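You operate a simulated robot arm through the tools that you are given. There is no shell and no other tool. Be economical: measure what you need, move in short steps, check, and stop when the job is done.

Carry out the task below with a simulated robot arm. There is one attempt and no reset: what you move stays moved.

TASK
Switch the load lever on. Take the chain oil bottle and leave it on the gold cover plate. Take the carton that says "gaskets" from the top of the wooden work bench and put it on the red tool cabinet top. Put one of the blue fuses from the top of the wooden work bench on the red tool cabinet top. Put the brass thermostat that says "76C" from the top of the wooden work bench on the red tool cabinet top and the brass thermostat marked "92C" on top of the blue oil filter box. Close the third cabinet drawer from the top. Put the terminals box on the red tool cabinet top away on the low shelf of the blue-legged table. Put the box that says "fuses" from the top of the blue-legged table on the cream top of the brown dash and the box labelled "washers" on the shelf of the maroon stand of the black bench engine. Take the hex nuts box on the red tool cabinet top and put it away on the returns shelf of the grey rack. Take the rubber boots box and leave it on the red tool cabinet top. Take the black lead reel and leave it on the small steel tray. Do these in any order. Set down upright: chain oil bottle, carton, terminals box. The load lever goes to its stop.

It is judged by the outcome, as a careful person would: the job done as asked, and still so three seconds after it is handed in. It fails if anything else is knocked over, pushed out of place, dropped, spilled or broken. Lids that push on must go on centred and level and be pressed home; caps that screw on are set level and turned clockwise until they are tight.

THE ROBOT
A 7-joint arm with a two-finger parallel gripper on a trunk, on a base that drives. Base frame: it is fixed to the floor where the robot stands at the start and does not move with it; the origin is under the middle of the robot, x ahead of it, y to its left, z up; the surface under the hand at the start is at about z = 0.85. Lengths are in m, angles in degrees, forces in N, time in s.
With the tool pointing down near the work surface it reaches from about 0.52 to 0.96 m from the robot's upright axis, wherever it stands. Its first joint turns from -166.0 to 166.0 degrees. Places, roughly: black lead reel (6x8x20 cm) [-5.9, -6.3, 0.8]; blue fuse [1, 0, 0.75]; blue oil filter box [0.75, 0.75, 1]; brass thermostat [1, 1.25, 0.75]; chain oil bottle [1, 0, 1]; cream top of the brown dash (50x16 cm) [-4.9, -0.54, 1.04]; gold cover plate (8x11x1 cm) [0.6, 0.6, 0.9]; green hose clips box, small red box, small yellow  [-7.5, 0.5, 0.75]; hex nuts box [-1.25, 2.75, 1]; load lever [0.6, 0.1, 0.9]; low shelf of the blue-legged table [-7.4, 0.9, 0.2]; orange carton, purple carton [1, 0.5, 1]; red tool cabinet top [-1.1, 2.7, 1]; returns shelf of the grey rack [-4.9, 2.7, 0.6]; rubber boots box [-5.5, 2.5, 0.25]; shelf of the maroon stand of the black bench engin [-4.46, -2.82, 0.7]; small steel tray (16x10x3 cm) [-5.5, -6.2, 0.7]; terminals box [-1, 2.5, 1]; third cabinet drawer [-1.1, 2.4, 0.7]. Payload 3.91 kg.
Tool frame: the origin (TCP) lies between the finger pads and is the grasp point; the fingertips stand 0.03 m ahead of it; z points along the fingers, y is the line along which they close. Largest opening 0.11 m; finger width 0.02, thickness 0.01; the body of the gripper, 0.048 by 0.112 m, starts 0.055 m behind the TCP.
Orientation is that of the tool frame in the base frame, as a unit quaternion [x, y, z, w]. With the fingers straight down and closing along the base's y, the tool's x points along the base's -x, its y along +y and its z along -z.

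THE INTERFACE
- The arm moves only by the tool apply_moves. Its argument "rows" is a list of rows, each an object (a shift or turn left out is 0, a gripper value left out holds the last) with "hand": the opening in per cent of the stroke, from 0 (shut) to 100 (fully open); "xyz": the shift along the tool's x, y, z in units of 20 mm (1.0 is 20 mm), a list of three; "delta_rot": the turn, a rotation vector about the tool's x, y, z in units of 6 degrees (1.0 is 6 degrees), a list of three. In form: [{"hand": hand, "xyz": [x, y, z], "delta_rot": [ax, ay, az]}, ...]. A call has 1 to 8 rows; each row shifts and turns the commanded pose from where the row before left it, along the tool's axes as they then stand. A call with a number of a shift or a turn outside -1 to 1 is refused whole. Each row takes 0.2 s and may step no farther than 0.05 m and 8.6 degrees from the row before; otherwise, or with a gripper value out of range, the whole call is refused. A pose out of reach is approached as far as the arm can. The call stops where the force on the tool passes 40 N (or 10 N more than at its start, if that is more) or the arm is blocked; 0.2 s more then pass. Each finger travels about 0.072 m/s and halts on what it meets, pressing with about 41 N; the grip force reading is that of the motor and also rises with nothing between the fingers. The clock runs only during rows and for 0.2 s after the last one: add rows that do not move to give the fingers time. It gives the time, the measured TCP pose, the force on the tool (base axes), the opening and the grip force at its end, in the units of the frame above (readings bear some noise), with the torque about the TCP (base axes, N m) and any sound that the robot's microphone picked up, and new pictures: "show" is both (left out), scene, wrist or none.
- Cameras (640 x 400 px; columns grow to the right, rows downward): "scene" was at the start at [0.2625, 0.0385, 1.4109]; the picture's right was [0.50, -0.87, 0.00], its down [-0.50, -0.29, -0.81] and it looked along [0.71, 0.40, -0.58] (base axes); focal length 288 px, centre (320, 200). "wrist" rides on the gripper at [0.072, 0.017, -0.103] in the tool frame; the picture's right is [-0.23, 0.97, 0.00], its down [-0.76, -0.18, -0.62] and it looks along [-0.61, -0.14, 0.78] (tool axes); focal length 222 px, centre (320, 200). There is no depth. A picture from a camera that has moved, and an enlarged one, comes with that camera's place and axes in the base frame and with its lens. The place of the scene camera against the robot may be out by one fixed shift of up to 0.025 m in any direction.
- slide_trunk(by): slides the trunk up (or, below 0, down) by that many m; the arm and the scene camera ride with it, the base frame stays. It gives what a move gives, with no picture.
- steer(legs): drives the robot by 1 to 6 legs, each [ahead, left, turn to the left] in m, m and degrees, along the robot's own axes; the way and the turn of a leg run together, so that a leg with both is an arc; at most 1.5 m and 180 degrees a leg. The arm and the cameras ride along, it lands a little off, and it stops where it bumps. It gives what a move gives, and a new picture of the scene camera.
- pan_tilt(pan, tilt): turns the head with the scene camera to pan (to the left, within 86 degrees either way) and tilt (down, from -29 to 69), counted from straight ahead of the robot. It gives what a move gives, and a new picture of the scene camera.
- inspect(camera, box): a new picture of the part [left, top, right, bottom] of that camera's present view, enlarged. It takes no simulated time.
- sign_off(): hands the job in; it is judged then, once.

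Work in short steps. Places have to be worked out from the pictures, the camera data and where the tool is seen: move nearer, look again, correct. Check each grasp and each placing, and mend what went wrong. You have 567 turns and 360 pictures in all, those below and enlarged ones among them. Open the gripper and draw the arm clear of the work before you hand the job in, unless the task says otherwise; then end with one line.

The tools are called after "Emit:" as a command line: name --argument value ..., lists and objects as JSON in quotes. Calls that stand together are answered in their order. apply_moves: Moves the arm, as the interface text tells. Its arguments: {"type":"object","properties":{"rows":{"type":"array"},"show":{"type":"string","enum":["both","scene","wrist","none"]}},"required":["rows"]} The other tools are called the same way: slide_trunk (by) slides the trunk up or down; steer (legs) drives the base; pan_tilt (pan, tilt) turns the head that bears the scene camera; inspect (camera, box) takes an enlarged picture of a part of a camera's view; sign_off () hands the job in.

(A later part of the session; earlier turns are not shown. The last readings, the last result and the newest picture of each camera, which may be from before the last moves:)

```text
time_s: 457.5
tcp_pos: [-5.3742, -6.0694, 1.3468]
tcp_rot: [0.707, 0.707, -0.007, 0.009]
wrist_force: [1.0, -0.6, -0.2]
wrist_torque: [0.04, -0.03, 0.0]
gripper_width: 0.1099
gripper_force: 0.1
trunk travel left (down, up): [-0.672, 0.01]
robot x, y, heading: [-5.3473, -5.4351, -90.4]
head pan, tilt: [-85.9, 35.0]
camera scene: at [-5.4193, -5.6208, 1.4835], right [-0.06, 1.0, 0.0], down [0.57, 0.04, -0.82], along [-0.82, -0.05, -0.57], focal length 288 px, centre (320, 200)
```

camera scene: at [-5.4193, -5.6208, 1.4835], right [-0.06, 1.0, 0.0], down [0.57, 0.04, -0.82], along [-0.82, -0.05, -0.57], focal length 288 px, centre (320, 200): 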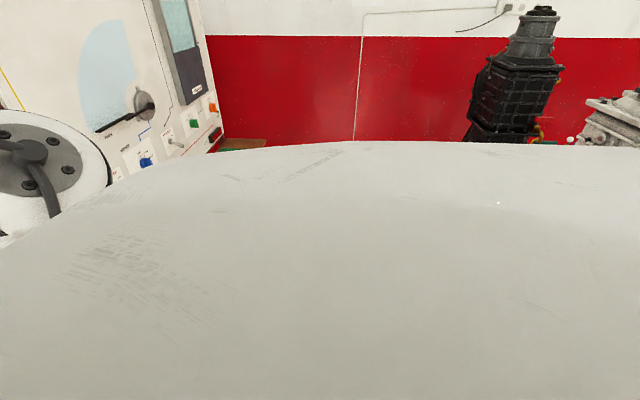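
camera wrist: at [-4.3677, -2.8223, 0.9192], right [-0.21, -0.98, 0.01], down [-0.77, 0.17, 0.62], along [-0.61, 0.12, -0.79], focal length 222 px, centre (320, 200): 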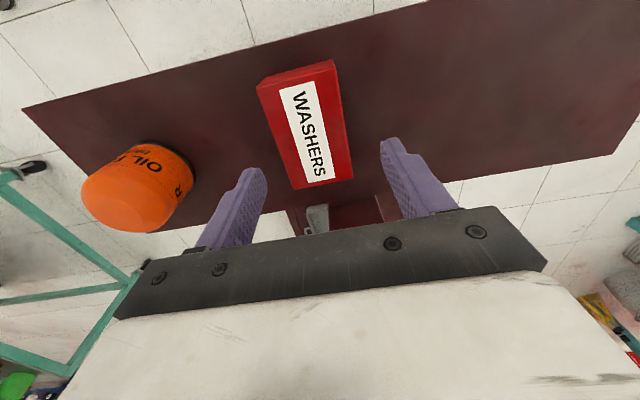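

Emit:
steer --legs '[[0.17, 0, 0.4], [0, -0.25, 0]]'

Emit:
pan_tilt --pan -20 --tilt 45

```text
time_s: 461.2
tcp_pos: [-5.6253, -6.2395, 1.3462]
tcp_rot: [0.707, 0.707, -0.005, 0.01]
wrist_force: [0.0, 0.6, 0.1]
wrist_torque: [0.03, 0.0, 0.02]
gripper_width: 0.1098
gripper_force: 0.0
trunk travel left (down, up): [-0.672, 0.01]
robot x, y, heading: [-5.5957, -5.6116, -90.4]
head pan, tilt: [-85.9, 35.0]
camera scene: at [-5.6701, -5.791, 1.4835], right [-0.06, 1.0, 0.0], down [0.57, 0.04, -0.82], along [-0.82, -0.05, -0.57], focal length 288 px, centre (320, 200)
```

scene: 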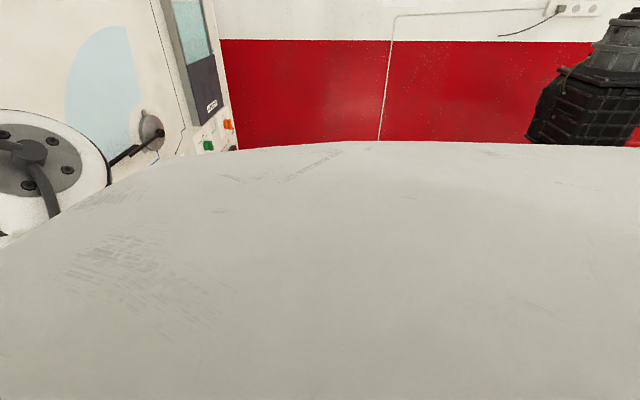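

```text
time_s: 462.5
tcp_pos: [-5.6242, -6.2394, 1.3463]
tcp_rot: [0.707, 0.707, -0.005, 0.009]
wrist_force: [0.1, -0.4, -0.6]
wrist_torque: [0.02, -0.01, 0.01]
gripper_width: 0.1099
gripper_force: 0.1
trunk travel left (down, up): [-0.672, 0.01]
robot x, y, heading: [-5.6011, -5.6089, -90.6]
head pan, tilt: [-20.0, 45.0]
camera scene: at [-5.6102, -5.8616, 1.4687], right [-0.94, 0.35, 0.0], down [0.25, 0.66, -0.71], along [-0.25, -0.66, -0.71], focal length 288 px, centre (320, 200)
```

scene: 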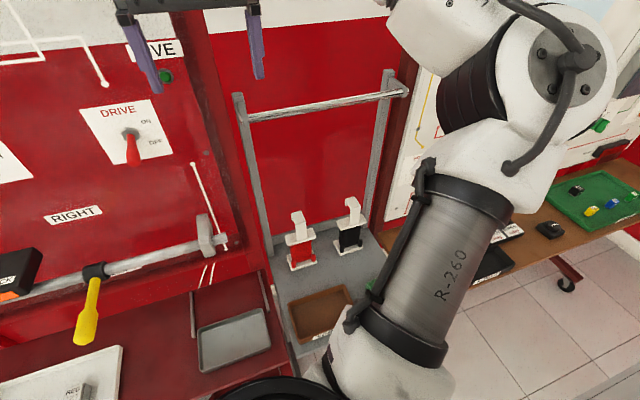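

I lower a little while backing off, then yaw ~6° and pitch the hand 50° forward for gripping the reel's body.

Emit:
apply_moves --rows '[{"xyz": [0.5, 0, 1]}, {"xyz": [0.5, 0, 1]}, {"xyz": [0.5, 0, 1]}, {"xyz": [0, 0, 1], "delta_rot": [0, 0, -0.55]}, {"xyz": [0, 0, 1], "delta_rot": [0, 0, -0.55]}, {"xyz": [0, 0, 1]}]' --show "none"

Emit:
apply_moves --rows '[{"delta_rot": [0, -1, 0]}, {"delta_rot": [0, -1, 0]}, {"delta_rot": [0, -1, 0]}, {"delta_rot": [0, -1, 0]}, {"delta_rot": [0, -1, 0]}, {"delta_rot": [0, -1, 0]}, {"delta_rot": [0, -1, 0]}, {"delta_rot": [0, -1, 0]}]' --show "both"

```text
time_s: 463.9
tcp_pos: [-5.6218, -6.2134, 1.225]
tcp_rot: [0.665, 0.747, -0.007, 0.009]
wrist_force: [0.4, -0.1, 0.1]
wrist_torque: [0.0, 0.0, -0.02]
gripper_width: 0.11
gripper_force: 0.1
trunk travel left (down, up): [-0.672, 0.01]
robot x, y, heading: [-5.5979, -5.6089, -90.4]
head pan, tilt: [-20.0, 45.0]
```

```text
time_s: 465.7
tcp_pos: [-5.6244, -6.2124, 1.2257]
tcp_rot: [0.605, 0.678, -0.277, 0.312]
wrist_force: [0.1, 0.2, 0.6]
wrist_torque: [0.0, 0.0, 0.01]
gripper_width: 0.11
gripper_force: 0.0
trunk travel left (down, up): [-0.672, 0.01]
robot x, y, heading: [-5.5956, -5.613, -90.6]
head pan, tilt: [-20.0, 45.0]
camera scene: at [-5.6103, -5.8614, 1.4687], right [-0.94, 0.35, 0.0], down [0.25, 0.66, -0.71], along [-0.25, -0.66, -0.71], focal length 288 px, centre (320, 200)
camera wrist: at [-5.6204, -6.0858, 1.2393], right [0.98, -0.04, 0.17], down [-0.18, -0.04, 0.98], along [-0.03, -1.0, -0.05], focal length 222 px, centre (320, 200)
```

scene: 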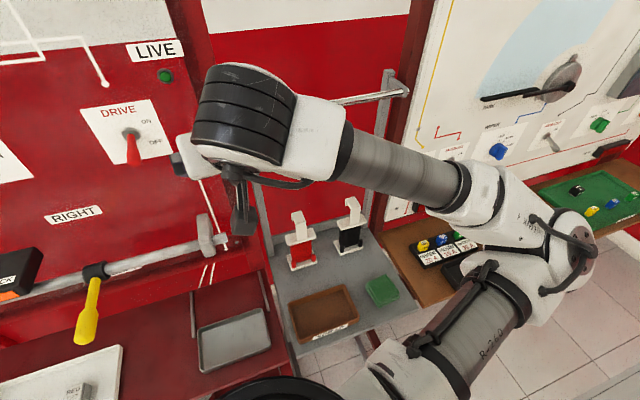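
wrist: 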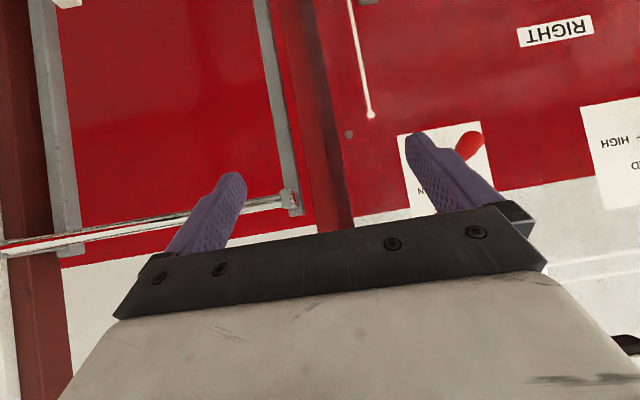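

Move over to just in front of the black reel, in two batches.

Emit:
apply_moves --rows '[{"xyz": [0.9, -0.95, 0.92]}, {"xyz": [0.9, -0.95, 0.92]}, {"xyz": [0.9, -0.95, 0.92]}, {"xyz": [0.9, -0.95, 0.92]}, {"xyz": [0.9, -0.95, 0.92]}, {"xyz": [0.9, -0.95, 0.92]}, {"xyz": [0.9, -0.95, 0.92]}, {"xyz": [0.9, -0.95, 0.92]}]' --show "both"

```text
time_s: 467.5
tcp_pos: [-5.7737, -6.2483, 1.021]
tcp_rot: [0.605, 0.679, -0.276, 0.312]
wrist_force: [0.1, -0.1, 0.8]
wrist_torque: [0.01, 0.02, 0.01]
gripper_width: 0.1101
gripper_force: 0.1
trunk travel left (down, up): [-0.672, 0.01]
robot x, y, heading: [-5.5953, -5.6107, -90.5]
head pan, tilt: [-20.0, 45.0]
camera scene: at [-5.6104, -5.8617, 1.4687], right [-0.94, 0.35, 0.0], down [0.25, 0.66, -0.71], along [-0.25, -0.66, -0.71], focal length 288 px, centre (320, 200)
camera wrist: at [-5.7693, -6.1203, 1.0335], right [0.98, -0.04, 0.17], down [-0.18, -0.05, 0.98], along [-0.03, -1.0, -0.05], focal length 222 px, centre (320, 200)
```

scene: 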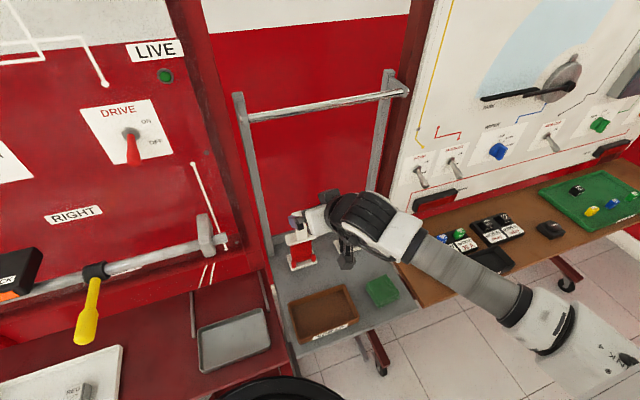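
wrist: 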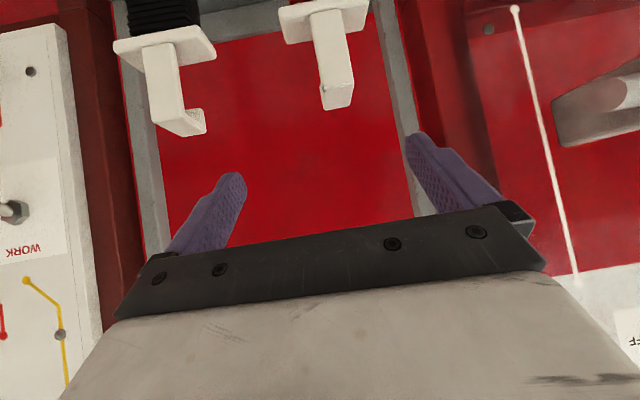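

Emit:
apply_moves --rows '[{"xyz": [0.93, -0.95, 0.9]}, {"xyz": [0.93, -0.95, 0.9]}, {"xyz": [0.93, -0.95, 0.9]}, {"xyz": [0.93, -0.95, 0.9]}, {"xyz": [0.93, -0.95, 0.9]}, {"xyz": [0.93, -0.95, 0.9]}, {"xyz": [0.93, -0.95, 0.9]}]' --show "both"

```text
time_s: 469.0
tcp_pos: [-5.887, -6.2716, 0.8775]
tcp_rot: [0.597, 0.679, -0.288, 0.315]
wrist_force: [-1.0, 6.3, 20.1]
wrist_torque: [-0.63, 1.02, -0.36]
gripper_width: 0.1098
gripper_force: 0.1
trunk travel left (down, up): [-0.672, 0.01]
robot x, y, heading: [-5.5959, -5.6111, -90.4]
head pan, tilt: [-20.0, 45.0]
stopped in row 7: the force on the tool passed its limit at 53 N (the readings are from after the stop); the commanded pose is now the measured one
camera scene: at [-5.6103, -5.8609, 1.4691], right [-0.94, 0.35, 0.0], down [0.25, 0.66, -0.71], along [-0.25, -0.66, -0.71], focal length 288 px, centre (320, 200)
camera wrist: at [-5.8852, -6.1456, 0.8863], right [0.99, -0.02, 0.16], down [-0.16, -0.02, 0.99], along [-0.02, -1.0, -0.03], focal length 222 px, centre (320, 200)
```

scene: 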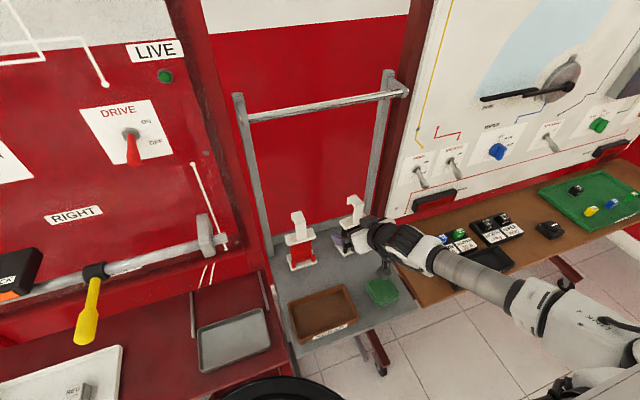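
wrist: 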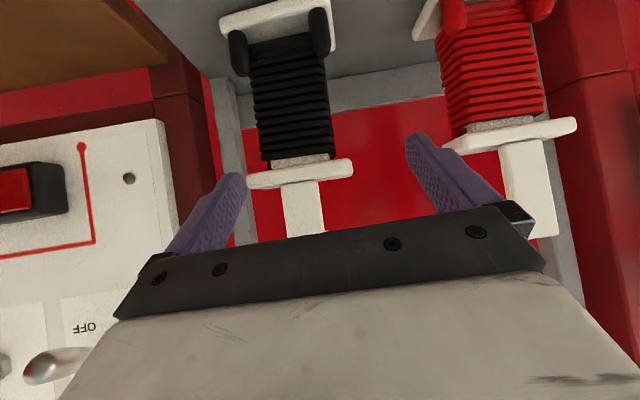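

Contact: the left fingertip met the reel's top plate edge (plate z ≈ 0.857, x −5.94…−5.86). I back up and recentre at x −5.902.

Emit:
apply_moves --rows '[{"xyz": [-0.7, 0, -0.65]}, {"xyz": [0, 0, -1]}, {"xyz": [0, -0.7, 0]}]' --show "wrist"

```text
time_s: 469.8
tcp_pos: [-5.9027, -6.2561, 0.9038]
tcp_rot: [0.6, 0.679, -0.284, 0.314]
wrist_force: [0.7, -0.4, -0.2]
wrist_torque: [-0.01, -0.05, 0.01]
gripper_width: 0.11
gripper_force: 0.2
trunk travel left (down, up): [-0.672, 0.01]
robot x, y, heading: [-5.5979, -5.6093, -90.4]
head pan, tilt: [-20.0, 45.0]
camera wrist: at [-5.8997, -6.1295, 0.9147], right [0.99, -0.03, 0.17], down [-0.17, -0.03, 0.99], along [-0.02, -1.0, -0.03], focal length 222 px, centre (320, 200)
```

wrist: 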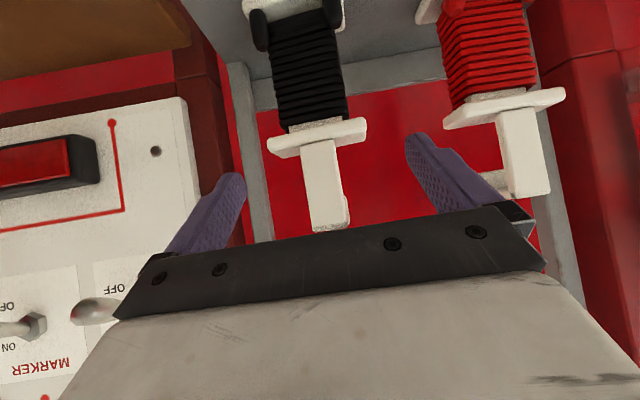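

Centred on the reel. Descend in front of it to body height z ≈ 0.79.

Emit:
apply_moves --rows '[{"xyz": [0.7, 0, 0.63]}, {"xyz": [0.7, 0, 0.63]}, {"xyz": [0.7, 0, 0.63]}, {"xyz": [0.7, 0, 0.63]}, {"xyz": [0.7, 0, 0.63]}, {"xyz": [0.7, 0, 0.63]}]' --show "both"

```text
time_s: 471.2
tcp_pos: [-5.9024, -6.2625, 0.7932]
tcp_rot: [0.599, 0.679, -0.284, 0.315]
wrist_force: [0.4, 0.1, -0.1]
wrist_torque: [0.03, 0.02, 0.01]
gripper_width: 0.1102
gripper_force: 0.1
trunk travel left (down, up): [-0.672, 0.01]
robot x, y, heading: [-5.5967, -5.6099, -90.5]
head pan, tilt: [-20.0, 45.0]
camera scene: at [-5.6104, -5.8618, 1.4687], right [-0.94, 0.35, 0.0], down [0.25, 0.66, -0.71], along [-0.25, -0.66, -0.71], focal length 288 px, centre (320, 200)
camera wrist: at [-5.9004, -6.1355, 0.8034], right [0.99, -0.03, 0.17], down [-0.17, -0.03, 0.99], along [-0.02, -1.0, -0.03], focal length 222 px, centre (320, 200)
```

scene: 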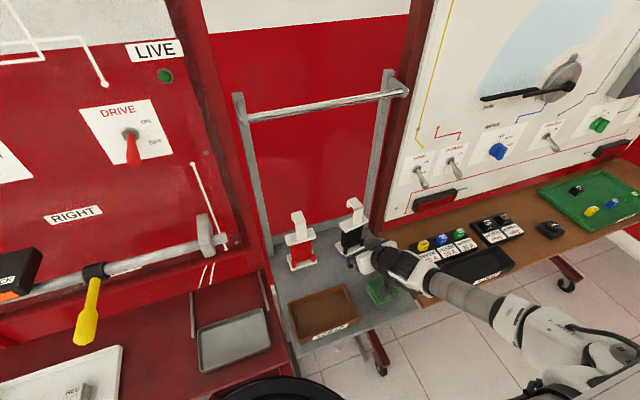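
wrist: 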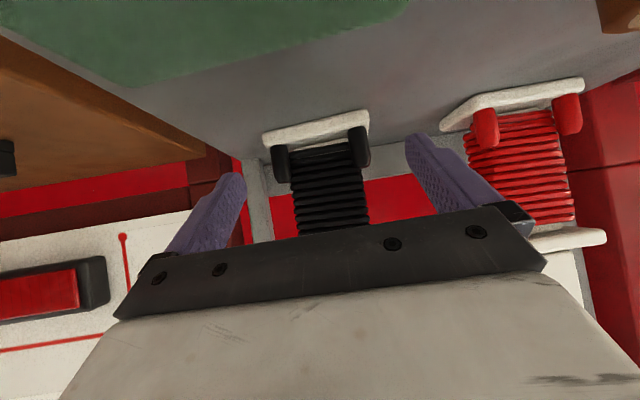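

The reel is centred between the fingers. Slide forward ~8 cm and close.

Emit:
apply_moves --rows '[{"xyz": [-0.9, -0.2, 0.5]}, {"xyz": [-0.67, -0.15, 0.74]}, {"xyz": [-0.67, 0, 0.74]}, {"xyz": [-0.67, 0, 0.74]}]' --show "wrist"

Emit:
apply_moves --rows '[{"hand": 0}, {"hand": 0}, {"hand": 0}]' --show "both"

```text
time_s: 472.2
tcp_pos: [-5.9012, -6.3406, 0.8009]
tcp_rot: [0.598, 0.68, -0.285, 0.315]
wrist_force: [-0.4, -0.5, -0.2]
wrist_torque: [-0.03, -0.02, 0.02]
gripper_width: 0.1099
gripper_force: 0.0
trunk travel left (down, up): [-0.672, 0.01]
robot x, y, heading: [-5.6004, -5.6104, -90.5]
head pan, tilt: [-20.0, 45.0]
camera wrist: at [-5.8981, -6.2143, 0.8115], right [0.99, -0.03, 0.17], down [-0.17, -0.03, 0.99], along [-0.02, -1.0, -0.03], focal length 222 px, centre (320, 200)
```

wrist: 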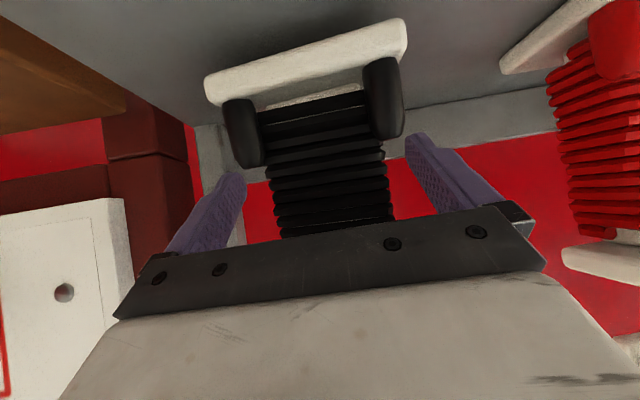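

```text
time_s: 473.0
tcp_pos: [-5.9004, -6.3399, 0.8009]
tcp_rot: [0.599, 0.679, -0.284, 0.315]
wrist_force: [1.0, -1.7, 0.2]
wrist_torque: [-0.07, -0.15, 0.0]
gripper_width: 0.0585
gripper_force: 41.3
trunk travel left (down, up): [-0.672, 0.01]
robot x, y, heading: [-5.596, -5.6116, -90.6]
head pan, tilt: [-20.0, 45.0]
camera scene: at [-5.6102, -5.8617, 1.4687], right [-0.94, 0.35, 0.0], down [0.25, 0.66, -0.71], along [-0.25, -0.66, -0.71], focal length 288 px, centre (320, 200)
camera wrist: at [-5.898, -6.2139, 0.8117], right [0.99, -0.03, 0.17], down [-0.17, -0.03, 0.99], along [-0.02, -1.0, -0.03], focal length 222 px, centre (320, 200)
```

scene: 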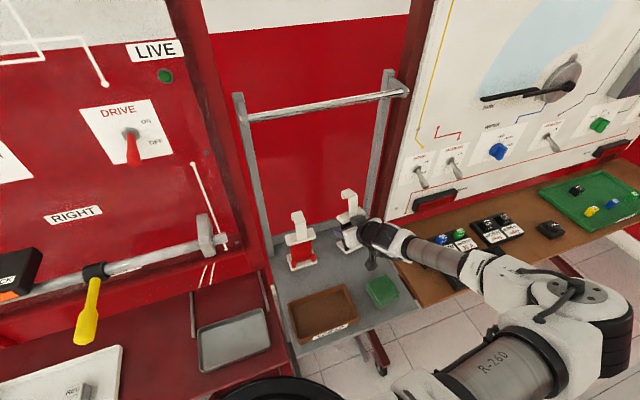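
wrist: 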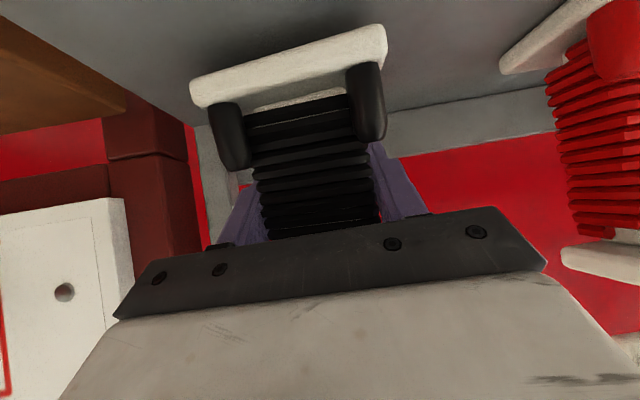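

Reel gripped firmly (58 mm). Lift straight up well clear of the red reel's hook, and draw back a bit.

Emit:
apply_moves --rows '[{"xyz": [-0.74, 0, -0.67]}, {"xyz": [-0.74, 0, -0.67]}, {"xyz": [-0.74, 0, -0.67]}, {"xyz": [-0.74, 0, -0.67]}, {"xyz": [-0.74, 0, -0.67]}, {"xyz": [-0.74, 0, -0.67]}, {"xyz": [-0.74, 0, -0.67]}, {"xyz": [-0.74, 0, -0.67]}]' --show "both"

Emit:
apply_moves --rows '[{"xyz": [-0.4, 0, -0.9]}, {"xyz": [-0.4, 0, -0.9]}, {"xyz": [-0.4, 0, -0.9]}, {"xyz": [-0.4, 0, -0.9]}, {"xyz": [-0.4, 0, -0.9]}, {"xyz": [0, 0, -1]}]' --show "none"

```text
time_s: 474.8
tcp_pos: [-5.8947, -6.3327, 0.9537]
tcp_rot: [0.605, 0.671, -0.277, 0.326]
wrist_force: [0.4, 1.1, -2.0]
wrist_torque: [-0.02, 0.01, 0.02]
gripper_width: 0.0581
gripper_force: 41.1
trunk travel left (down, up): [-0.672, 0.01]
robot x, y, heading: [-5.6006, -5.6083, -90.7]
head pan, tilt: [-20.0, 45.0]
camera scene: at [-5.6106, -5.8619, 1.4685], right [-0.94, 0.35, 0.0], down [0.25, 0.66, -0.71], along [-0.25, -0.66, -0.71], focal length 288 px, centre (320, 200)
camera wrist: at [-5.8925, -6.2067, 0.9632], right [0.98, -0.03, 0.2], down [-0.2, -0.03, 0.98], along [-0.02, -1.0, -0.03], focal length 222 px, centre (320, 200)
```

scene: 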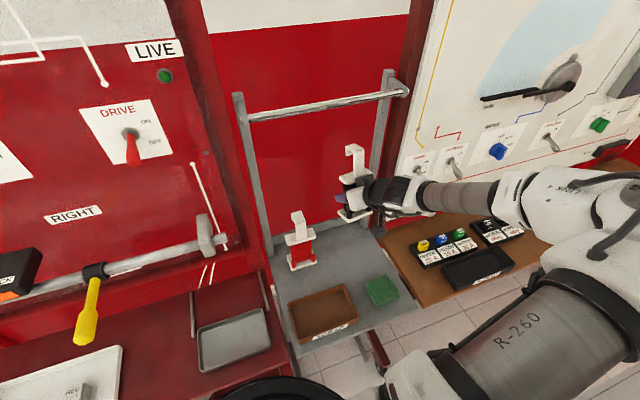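
wrist: 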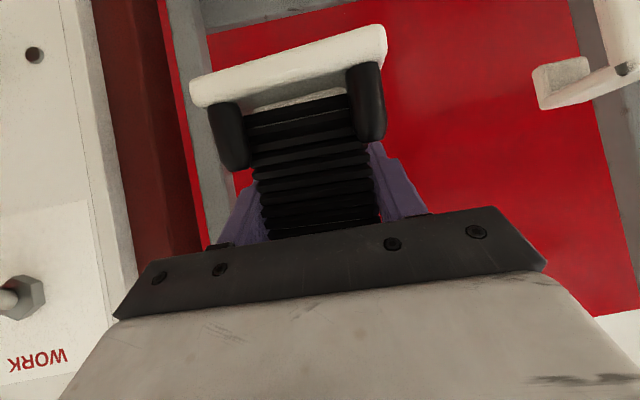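

```text
time_s: 475.5
tcp_pos: [-5.8691, -6.3201, 0.9518]
tcp_rot: [0.613, 0.66, -0.239, 0.365]
wrist_force: [-0.4, 0.1, -1.3]
wrist_torque: [0.0, -0.05, -0.01]
gripper_width: 0.0581
gripper_force: 40.6
out of reach, approached as far as the arm can: row 2, 3
trunk travel left (down, up): [-0.672, 0.01]
robot x, y, heading: [-5.5966, -5.6144, -90.6]
head pan, tilt: [-20.0, 45.0]
stopped in row 3: the arm was blocked; the commanded pose is now the measured one
```

The arm reported being blocked and the hand is rolling. I look before moving further.

Emit:
pan_tilt --pan -45 --tilt 40

```text
time_s: 476.4
tcp_pos: [-5.87, -6.3203, 0.9519]
tcp_rot: [0.612, 0.66, -0.239, 0.365]
wrist_force: [-0.1, -0.4, -1.9]
wrist_torque: [-0.03, -0.02, 0.01]
gripper_width: 0.058
gripper_force: 40.9
trunk travel left (down, up): [-0.672, 0.01]
robot x, y, heading: [-5.5965, -5.6133, -90.4]
head pan, tilt: [-45.0, 40.0]
camera scene: at [-5.6425, -5.8454, 1.4759], right [-0.7, 0.71, 0.0], down [0.46, 0.45, -0.77], along [-0.54, -0.54, -0.64], focal length 288 px, centre (320, 200)
```

scene: 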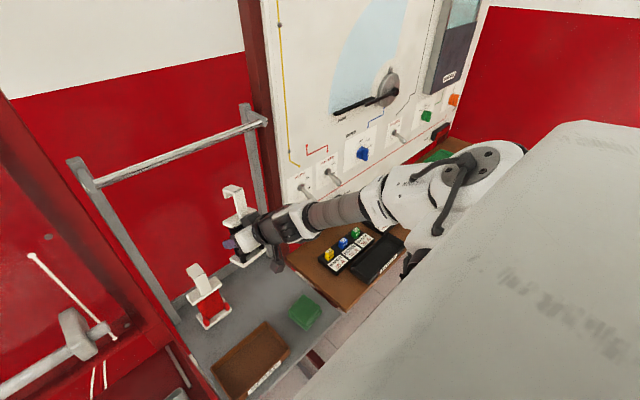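

The wrist is at a joint limit because the hand's yaw points away from the arm's bearing; the reel rolled ~7°. I yaw clockwise toward the bearing and undo the roll.

Emit:
apply_moves --rows '[{"xyz": [0.3, 0, 0.25], "delta_rot": [0.95, 0, 0.43]}, {"xyz": [0.2, 0, 0.2], "delta_rot": [0.95, 0, 0.43]}, {"delta_rot": [0.95, 0, 0.43]}, {"delta_rot": [0.95, 0, 0.43]}]' --show "both"

```text
time_s: 477.4
tcp_pos: [-5.8677, -6.321, 0.9393]
tcp_rot: [0.728, 0.542, -0.332, 0.255]
wrist_force: [0.1, 0.3, -1.9]
wrist_torque: [-0.01, -0.02, 0.01]
gripper_width: 0.058
gripper_force: 41.0
trunk travel left (down, up): [-0.672, 0.01]
robot x, y, heading: [-5.5971, -5.6143, -90.2]
head pan, tilt: [-45.0, 40.0]
camera scene: at [-5.6425, -5.8456, 1.4759], right [-0.7, 0.71, 0.0], down [0.46, 0.45, -0.77], along [-0.55, -0.54, -0.64], focal length 288 px, centre (320, 200)
camera wrist: at [-5.816, -6.2054, 0.9519], right [0.89, -0.41, 0.18], down [-0.19, 0.03, 0.98], along [-0.41, -0.91, -0.05], focal length 222 px, centre (320, 200)
```

scene: 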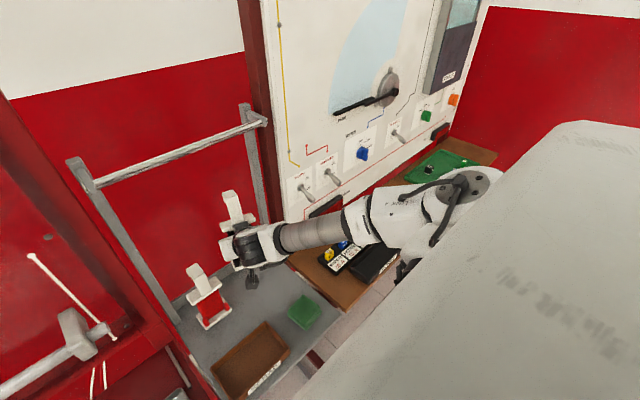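
wrist: 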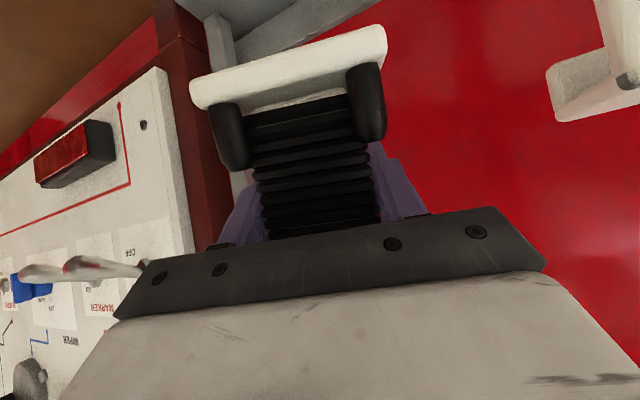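

Level again. I draw the reel straight back (+y) away from the rack, keeping clear of the red reel.

Emit:
apply_moves --rows '[{"xyz": [0.6, -0.28, -0.78]}, {"xyz": [0.6, -0.28, -0.78]}, {"xyz": [0.6, -0.28, -0.78]}, {"xyz": [0.6, -0.28, -0.78]}, {"xyz": [0.6, -0.28, -0.78]}, {"xyz": [0.6, -0.28, -0.78]}]' --show "both"

```text
time_s: 478.8
tcp_pos: [-5.8681, -6.197, 0.9462]
tcp_rot: [0.728, 0.542, -0.333, 0.256]
wrist_force: [-0.1, 0.9, -1.3]
wrist_torque: [0.0, 0.0, 0.02]
gripper_width: 0.058
gripper_force: 40.8
trunk travel left (down, up): [-0.672, 0.01]
robot x, y, heading: [-5.5956, -5.6081, -90.4]
head pan, tilt: [-45.0, 40.0]
camera scene: at [-5.6424, -5.8449, 1.476], right [-0.7, 0.71, 0.0], down [0.46, 0.45, -0.77], along [-0.55, -0.54, -0.64], focal length 288 px, centre (320, 200)
camera wrist: at [-5.8156, -6.0818, 0.9579], right [0.89, -0.41, 0.18], down [-0.19, 0.03, 0.98], along [-0.41, -0.91, -0.05], focal length 222 px, centre (320, 200)
```

scene: 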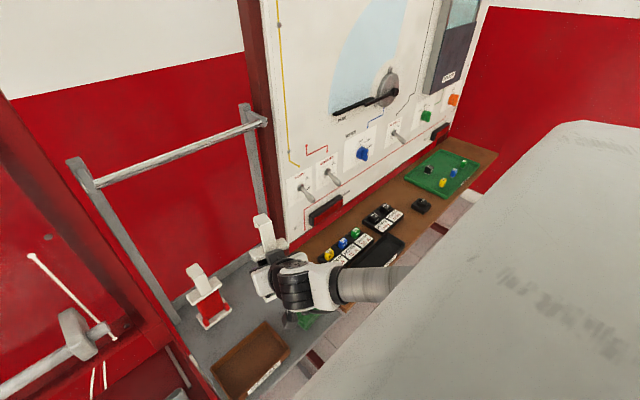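
wrist: 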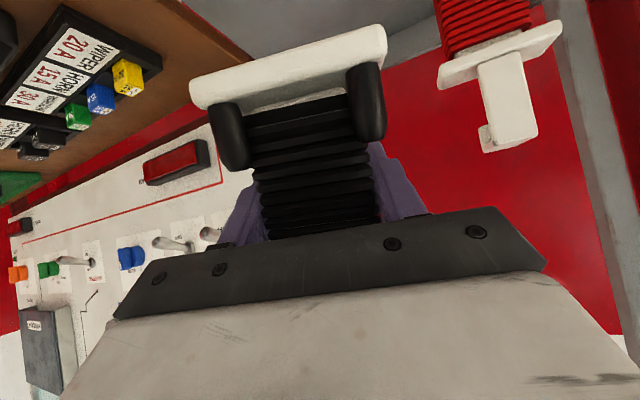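

Now strafe east so the reel is over the steel tray's line, then back up for arm room.

Emit:
steer --legs '[[0, 0.38, 0], [-0.24, 0, 0]]'

Emit:
pan_tilt --pan -15 --tilt 40

```text
time_s: 483.7
tcp_pos: [-5.4895, -5.9639, 0.9456]
tcp_rot: [0.727, 0.544, -0.332, 0.256]
wrist_force: [0.4, 0.1, -1.1]
wrist_torque: [-0.01, -0.02, -0.05]
gripper_width: 0.0577
gripper_force: 40.9
trunk travel left (down, up): [-0.672, 0.01]
robot x, y, heading: [-5.2224, -5.3776, -90.3]
head pan, tilt: [-45.0, 40.0]
camera scene: at [-5.2652, -5.611, 1.4761], right [-0.7, 0.71, 0.0], down [0.46, 0.45, -0.77], along [-0.54, -0.54, -0.64], focal length 288 px, centre (320, 200)
```

scene: 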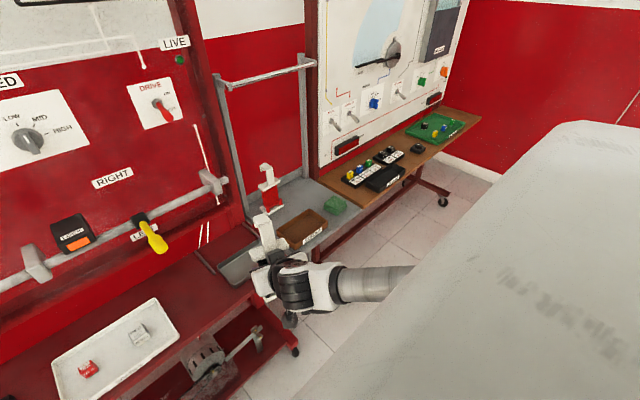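

```text
time_s: 484.6
tcp_pos: [-5.4899, -5.9651, 0.9449]
tcp_rot: [0.728, 0.543, -0.333, 0.256]
wrist_force: [-0.3, 0.7, -1.3]
wrist_torque: [-0.02, -0.03, 0.0]
gripper_width: 0.0578
gripper_force: 40.9
trunk travel left (down, up): [-0.672, 0.01]
robot x, y, heading: [-5.2193, -5.3756, -90.0]
head pan, tilt: [-15.0, 40.0]
camera scene: at [-5.2273, -5.634, 1.4759], right [-0.96, 0.27, 0.0], down [0.17, 0.62, -0.77], along [-0.2, -0.74, -0.64], focal length 288 px, centre (320, 200)
```

scene: 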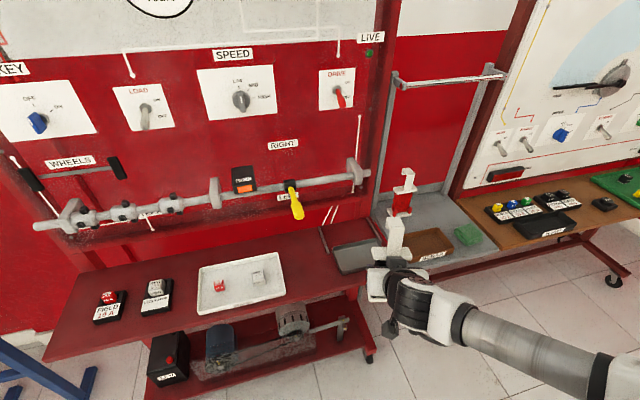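

Rotate ~12° back for alignment with the tray, then advance toward the tray centre at carry height.

Emit:
apply_moves --rows '[{"delta_rot": [-0.76, 0, -0.65]}, {"delta_rot": [-0.76, 0, -0.65]}, {"xyz": [-0.65, 0, 0.76]}, {"xyz": [-0.65, 0, 0.76]}, {"xyz": [-0.65, 0, 0.76]}, {"xyz": [-0.65, 0, 0.76]}, {"xyz": [-0.65, 0, 0.76]}, {"xyz": [-0.65, 0, 0.76]}]' --show "both"

```text
time_s: 486.4
tcp_pos: [-5.4992, -6.0862, 0.945]
tcp_rot: [0.666, 0.615, -0.305, 0.29]
wrist_force: [0.1, 0.1, -1.9]
wrist_torque: [-0.03, 0.02, 0.01]
gripper_width: 0.0577
gripper_force: 41.0
trunk travel left (down, up): [-0.672, 0.01]
robot x, y, heading: [-5.2182, -5.3743, -90.3]
head pan, tilt: [-15.0, 40.0]
camera scene: at [-5.2273, -5.6345, 1.4758], right [-0.96, 0.26, 0.0], down [0.17, 0.62, -0.77], along [-0.2, -0.74, -0.64], focal length 288 px, centre (320, 200)
camera wrist: at [-5.4727, -5.9611, 0.9565], right [0.96, -0.22, 0.18], down [-0.19, 0.0, 0.98], along [-0.21, -0.98, -0.04], focal length 222 px, centre (320, 200)
```

scene: 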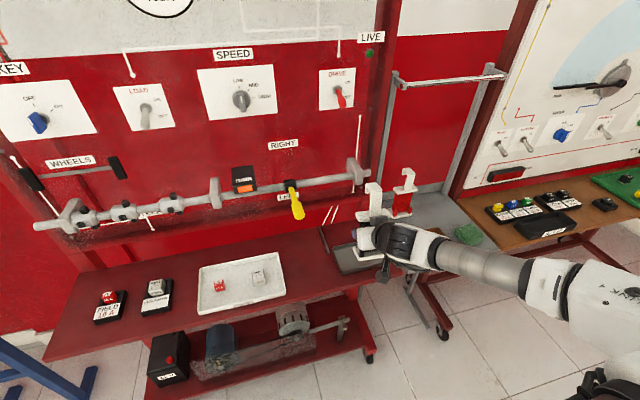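
wrist: 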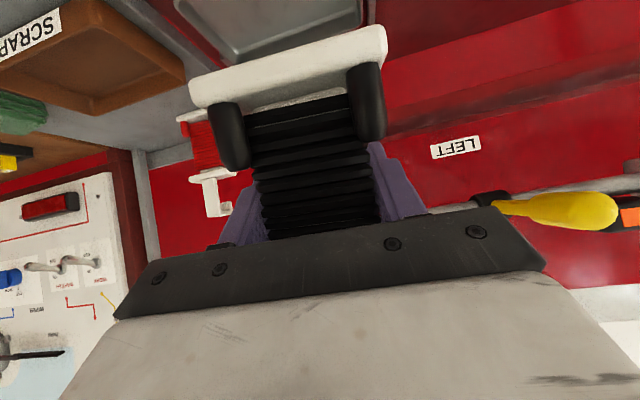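

Emit:
apply_moves --rows '[{"xyz": [-0.65, -0.3, 0.76]}, {"xyz": [-0.65, -0.2, 0.76]}, {"xyz": [-0.65, 0, 0.76]}, {"xyz": [-0.3, 0, 0.35]}]' --show "both"

Emit:
inspect --camera "scene" --box '[290, 150, 470, 300]'

```text
time_s: 487.4
tcp_pos: [-5.5132, -6.1512, 0.9454]
tcp_rot: [0.667, 0.615, -0.305, 0.289]
wrist_force: [0.1, 0.5, -2.5]
wrist_torque: [0.01, -0.01, -0.04]
gripper_width: 0.0578
gripper_force: 41.0
trunk travel left (down, up): [-0.672, 0.01]
robot x, y, heading: [-5.2169, -5.3759, -90.4]
head pan, tilt: [-15.0, 40.0]
camera scene: at [-5.2273, -5.634, 1.4759], right [-0.96, 0.26, 0.0], down [0.17, 0.62, -0.77], along [-0.2, -0.74, -0.64], focal length 288 px, centre (320, 200)
camera wrist: at [-5.488, -6.0278, 0.9575], right [0.96, -0.22, 0.18], down [-0.19, 0.0, 0.98], along [-0.21, -0.98, -0.04], focal length 222 px, centre (320, 200)
```

scene: 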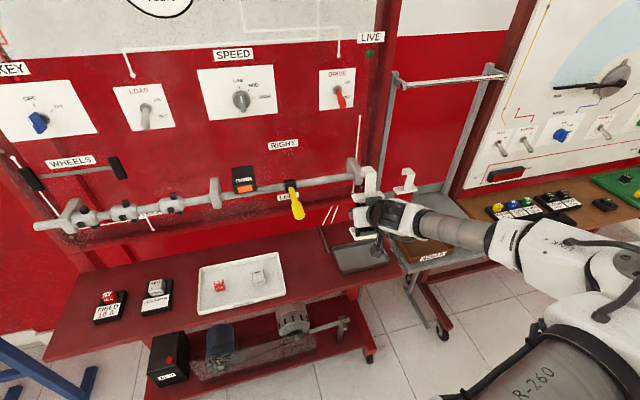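
wrist: 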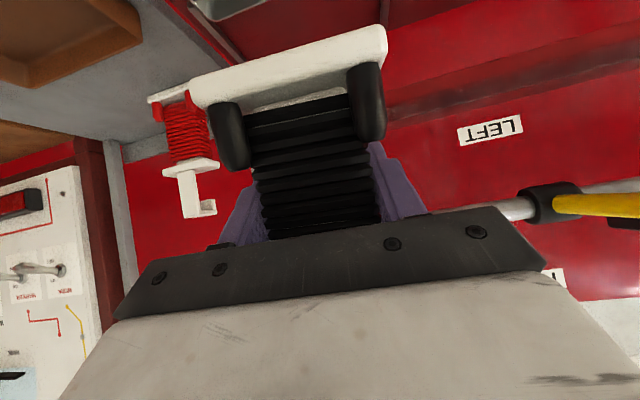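

```text
2.67 times, centred on (380, 225) of scene
camera zoom: at [-5.2273, -5.634, 1.4759], right [-0.96, 0.26, 0.0], down [0.17, 0.62, -0.77], along [-0.2, -0.74, -0.64], focal length 768 px, centre (160, 133)
```

zoom: 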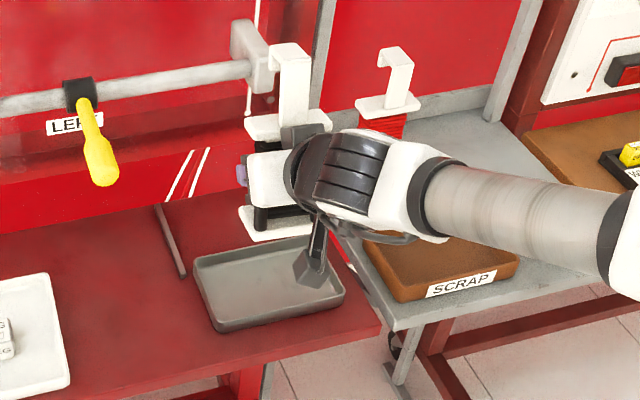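

Camera cross-check puts the tray centre near (−5.528, −6.178). I adjust by ~1.5 cm and lower.

Emit:
apply_moves --rows '[{"xyz": [-0.6, -0.65, 0.68]}, {"xyz": [0.76, 0, 0.65]}, {"xyz": [0.76, 0, 0.65]}, {"xyz": [0.76, 0, 0.65]}, {"xyz": [0.76, 0, 0.65]}, {"xyz": [0.38, 0, 0.32]}]' --show "both"

Emit:
inspect --camera "scene" --box '[290, 170, 450, 290]'

```text
time_s: 488.8
tcp_pos: [-5.5271, -6.169, 0.8558]
tcp_rot: [0.666, 0.615, -0.305, 0.29]
wrist_force: [0.3, 0.2, -1.3]
wrist_torque: [-0.01, -0.01, 0.03]
gripper_width: 0.0576
gripper_force: 40.7
trunk travel left (down, up): [-0.672, 0.01]
robot x, y, heading: [-5.2203, -5.3752, -90.2]
head pan, tilt: [-15.0, 40.0]
camera scene: at [-5.2273, -5.6341, 1.4759], right [-0.96, 0.26, 0.0], down [0.17, 0.62, -0.77], along [-0.2, -0.74, -0.64], focal length 288 px, centre (320, 200)
camera wrist: at [-5.501, -6.0453, 0.8685], right [0.96, -0.22, 0.18], down [-0.19, 0.0, 0.98], along [-0.21, -0.98, -0.04], focal length 222 px, centre (320, 200)
```

scene: 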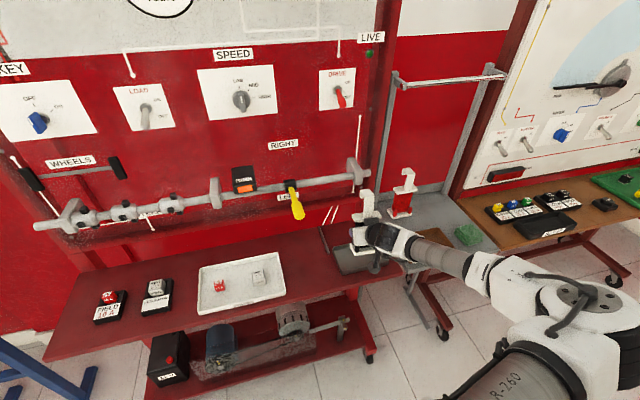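
wrist: 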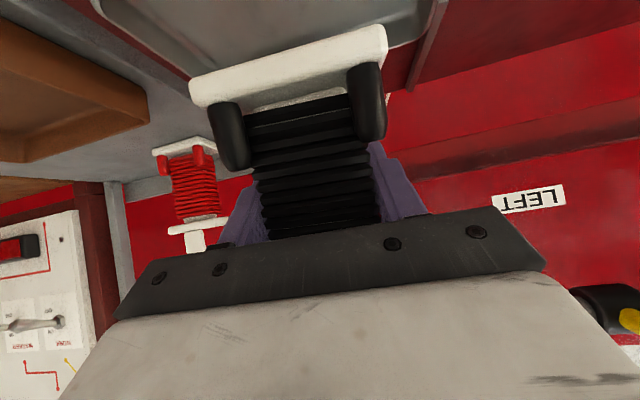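

```text
3.33 times, centred on (370, 230) of scene
camera zoom: at [-5.2273, -5.6341, 1.4759], right [-0.96, 0.26, 0.0], down [0.17, 0.62, -0.77], along [-0.2, -0.74, -0.64], focal length 960 px, centre (153, 100)
```

zoom: 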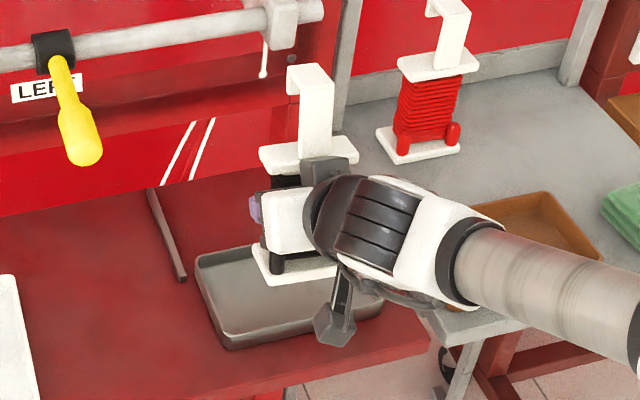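

Refined with rim z ≈ 0.76: tray centre (−5.518, −6.154). I shift back 2.5 cm and continue down gently.

Emit:
apply_moves --rows '[{"xyz": [0.8, 0.45, -0.95]}, {"xyz": [0.5, 0, 0.43]}, {"xyz": [0.4, 0, 0.33]}]' --show "wrist"

Emit:
inspect --camera "scene" --box '[290, 170, 450, 290]'

```text
time_s: 489.6
tcp_pos: [-5.517, -6.1477, 0.8314]
tcp_rot: [0.666, 0.616, -0.305, 0.289]
wrist_force: [0.2, -0.2, -1.0]
wrist_torque: [-0.01, -0.01, 0.03]
gripper_width: 0.0577
gripper_force: 41.1
trunk travel left (down, up): [-0.672, 0.01]
robot x, y, heading: [-5.2199, -5.3837, -90.3]
head pan, tilt: [-15.0, 40.0]
camera wrist: at [-5.49, -6.0233, 0.8442], right [0.96, -0.22, 0.18], down [-0.19, 0.0, 0.98], along [-0.21, -0.98, -0.04], focal length 222 px, centre (320, 200)
```

wrist: 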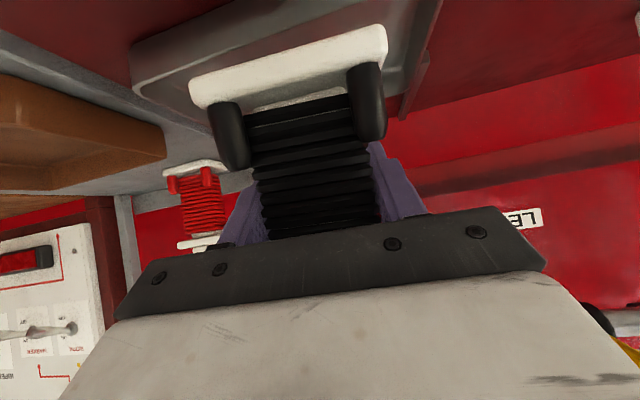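

```text
3.33 times, centred on (370, 230) of scene
camera zoom: at [-5.2273, -5.634, 1.4759], right [-0.96, 0.26, 0.0], down [0.17, 0.62, -0.77], along [-0.2, -0.74, -0.64], focal length 960 px, centre (153, 100)
```

zoom: 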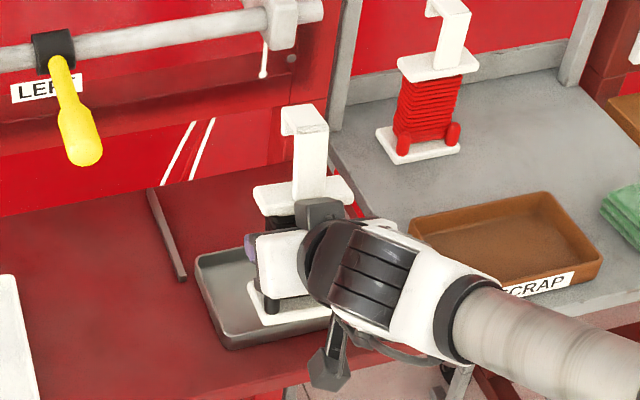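

The base is inside the tray outline. Creep down to contact.

Emit:
apply_moves --rows '[{"xyz": [0.08, 0, 0.07]}, {"xyz": [0.08, 0, 0.07]}, {"xyz": [0.08, 0, 0.07]}]' --show "none"

Emit:
apply_moves --rows '[{"xyz": [0.1, 0, 0.09]}, {"xyz": [0.1, 0, 0.09]}, {"xyz": [0.1, 0, 0.09]}]' --show "none"

Emit:
apply_moves --rows '[{"xyz": [0.1, 0, 0.09]}, {"xyz": [0.1, 0, 0.09]}, {"xyz": [0.1, 0, 0.09]}]' --show "scene"

```text
time_s: 490.4
tcp_pos: [-5.5167, -6.146, 0.8264]
tcp_rot: [0.666, 0.616, -0.304, 0.29]
wrist_force: [-0.1, -0.2, -2.2]
wrist_torque: [-0.01, 0.01, 0.01]
gripper_width: 0.0577
gripper_force: 41.0
trunk travel left (down, up): [-0.672, 0.01]
robot x, y, heading: [-5.2215, -5.378, -90.2]
head pan, tilt: [-15.0, 40.0]
```

```text
time_s: 491.2
tcp_pos: [-5.5165, -6.1473, 0.8188]
tcp_rot: [0.666, 0.617, -0.304, 0.29]
wrist_force: [0.9, 0.6, -1.8]
wrist_torque: [0.02, -0.01, 0.04]
gripper_width: 0.0577
gripper_force: 40.7
trunk travel left (down, up): [-0.672, 0.01]
robot x, y, heading: [-5.2189, -5.3766, -90.3]
head pan, tilt: [-15.0, 40.0]
```

```text
time_s: 492.0
tcp_pos: [-5.5162, -6.1469, 0.8184]
tcp_rot: [0.663, 0.616, -0.309, 0.291]
wrist_force: [3.1, 1.0, 38.1]
wrist_torque: [1.3, 1.4, -0.15]
gripper_width: 0.0582
gripper_force: 40.8
trunk travel left (down, up): [-0.672, 0.01]
robot x, y, heading: [-5.2211, -5.3777, -90.3]
head pan, tilt: [-15.0, 40.0]
camera scene: at [-5.2253, -5.6303, 1.4773], right [-0.96, 0.26, 0.0], down [0.17, 0.62, -0.77], along [-0.2, -0.74, -0.64], focal length 288 px, centre (320, 200)
```

scene: 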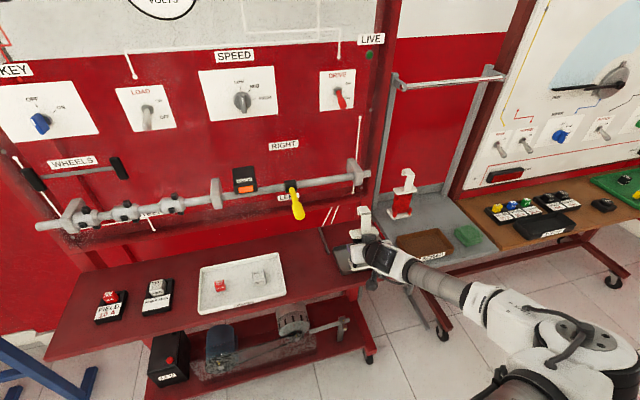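

Emit:
inspect --camera "scene" --box '[310, 200, 410, 290]'

Emit:
inspect --camera "wrist" --box '[90, 0, 470, 160]'

```text
4.44 times, centred on (360, 245) of scene
camera zoom: at [-5.2253, -5.6303, 1.4773], right [-0.96, 0.26, 0.0], down [0.17, 0.62, -0.77], along [-0.2, -0.74, -0.64], focal length 1280 px, centre (142, 0)
```

zoom: 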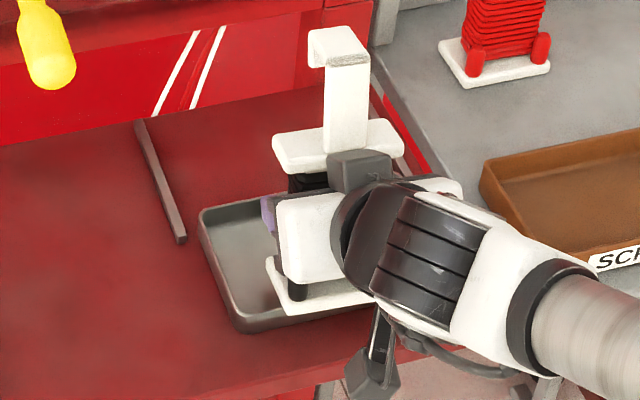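

```text
1.68 times, centred on (280, 80) of wrist
camera zoom: at [-5.4894, -6.0231, 0.8279], right [0.96, -0.21, 0.18], down [-0.18, 0.01, 0.98], along [-0.21, -0.98, -0.03], focal length 374 px, centre (387, 402)
```

zoom: 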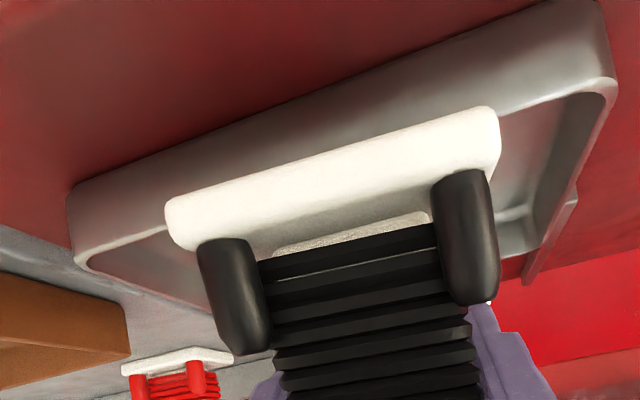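

The base's front edge is resting on the tray's front rim. I lift 2 cm, move 2.5 cm deeper and lower again.

Emit:
apply_moves --rows '[{"xyz": [-0.5, 0, -0.43]}, {"xyz": [-0.5, 0, -0.43]}, {"xyz": [-0.65, 0, 0.76]}, {"xyz": [-0.2, 0, 0.22]}, {"xyz": [0.3, 0, 0.26]}]' --show "none"

Emit:
inspect --camera "wrist" --box '[90, 0, 470, 160]'

```text
time_s: 493.2
tcp_pos: [-5.518, -6.1729, 0.8288]
tcp_rot: [0.667, 0.616, -0.305, 0.289]
wrist_force: [0.5, -0.6, -1.1]
wrist_torque: [0.02, -0.05, 0.01]
gripper_width: 0.0577
gripper_force: 41.3
trunk travel left (down, up): [-0.672, 0.01]
robot x, y, heading: [-5.2218, -5.3755, -90.4]
head pan, tilt: [-15.0, 40.0]
```

```text
1.68 times, centred on (280, 80) of wrist
camera zoom: at [-5.4918, -6.0491, 0.8411], right [0.96, -0.22, 0.18], down [-0.19, 0.0, 0.98], along [-0.21, -0.98, -0.04], focal length 374 px, centre (387, 402)
```

zoom: 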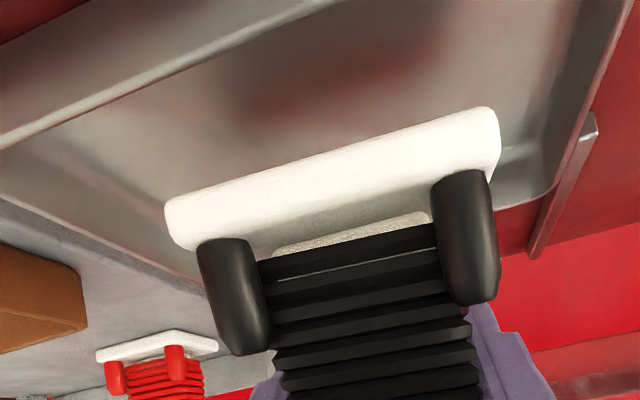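

Now the base is well inside the rim. Lower to contact.

Emit:
apply_moves --rows '[{"xyz": [0.2, 0, 0.17]}, {"xyz": [0.2, 0, 0.17]}, {"xyz": [0.15, 0, 0.13]}]' --show "none"

Emit:
apply_moves --rows '[{"xyz": [0.1, 0, 0.09]}, {"xyz": [0.1, 0, 0.09]}, {"xyz": [0.1, 0, 0.09]}]' --show "none"

Emit:
apply_moves --rows '[{"xyz": [0.1, 0, 0.09]}, {"xyz": [0.1, 0, 0.09]}, {"xyz": [0.1, 0, 0.09]}]' --show "none"

```text
time_s: 494.0
tcp_pos: [-5.5196, -6.1714, 0.8138]
tcp_rot: [0.666, 0.616, -0.304, 0.289]
wrist_force: [0.4, 0.8, -1.0]
wrist_torque: [0.0, 0.01, 0.02]
gripper_width: 0.0578
gripper_force: 40.4
trunk travel left (down, up): [-0.672, 0.01]
robot x, y, heading: [-5.2217, -5.3767, -90.3]
head pan, tilt: [-15.0, 40.0]
```

```text
time_s: 494.8
tcp_pos: [-5.5171, -6.1713, 0.8064]
tcp_rot: [0.666, 0.616, -0.305, 0.29]
wrist_force: [0.2, 1.5, -1.0]
wrist_torque: [0.01, 0.0, -0.01]
gripper_width: 0.0578
gripper_force: 41.0
trunk travel left (down, up): [-0.672, 0.01]
robot x, y, heading: [-5.221, -5.3771, -90.4]
head pan, tilt: [-15.0, 40.0]
```

```text
time_s: 495.6
tcp_pos: [-5.5168, -6.1732, 0.8043]
tcp_rot: [0.664, 0.616, -0.307, 0.292]
wrist_force: [0.7, 9.4, 29.4]
wrist_torque: [0.45, 0.55, -0.03]
gripper_width: 0.0577
gripper_force: 41.4
trunk travel left (down, up): [-0.672, 0.01]
robot x, y, heading: [-5.221, -5.3762, -90.5]
head pan, tilt: [-15.0, 40.0]
```

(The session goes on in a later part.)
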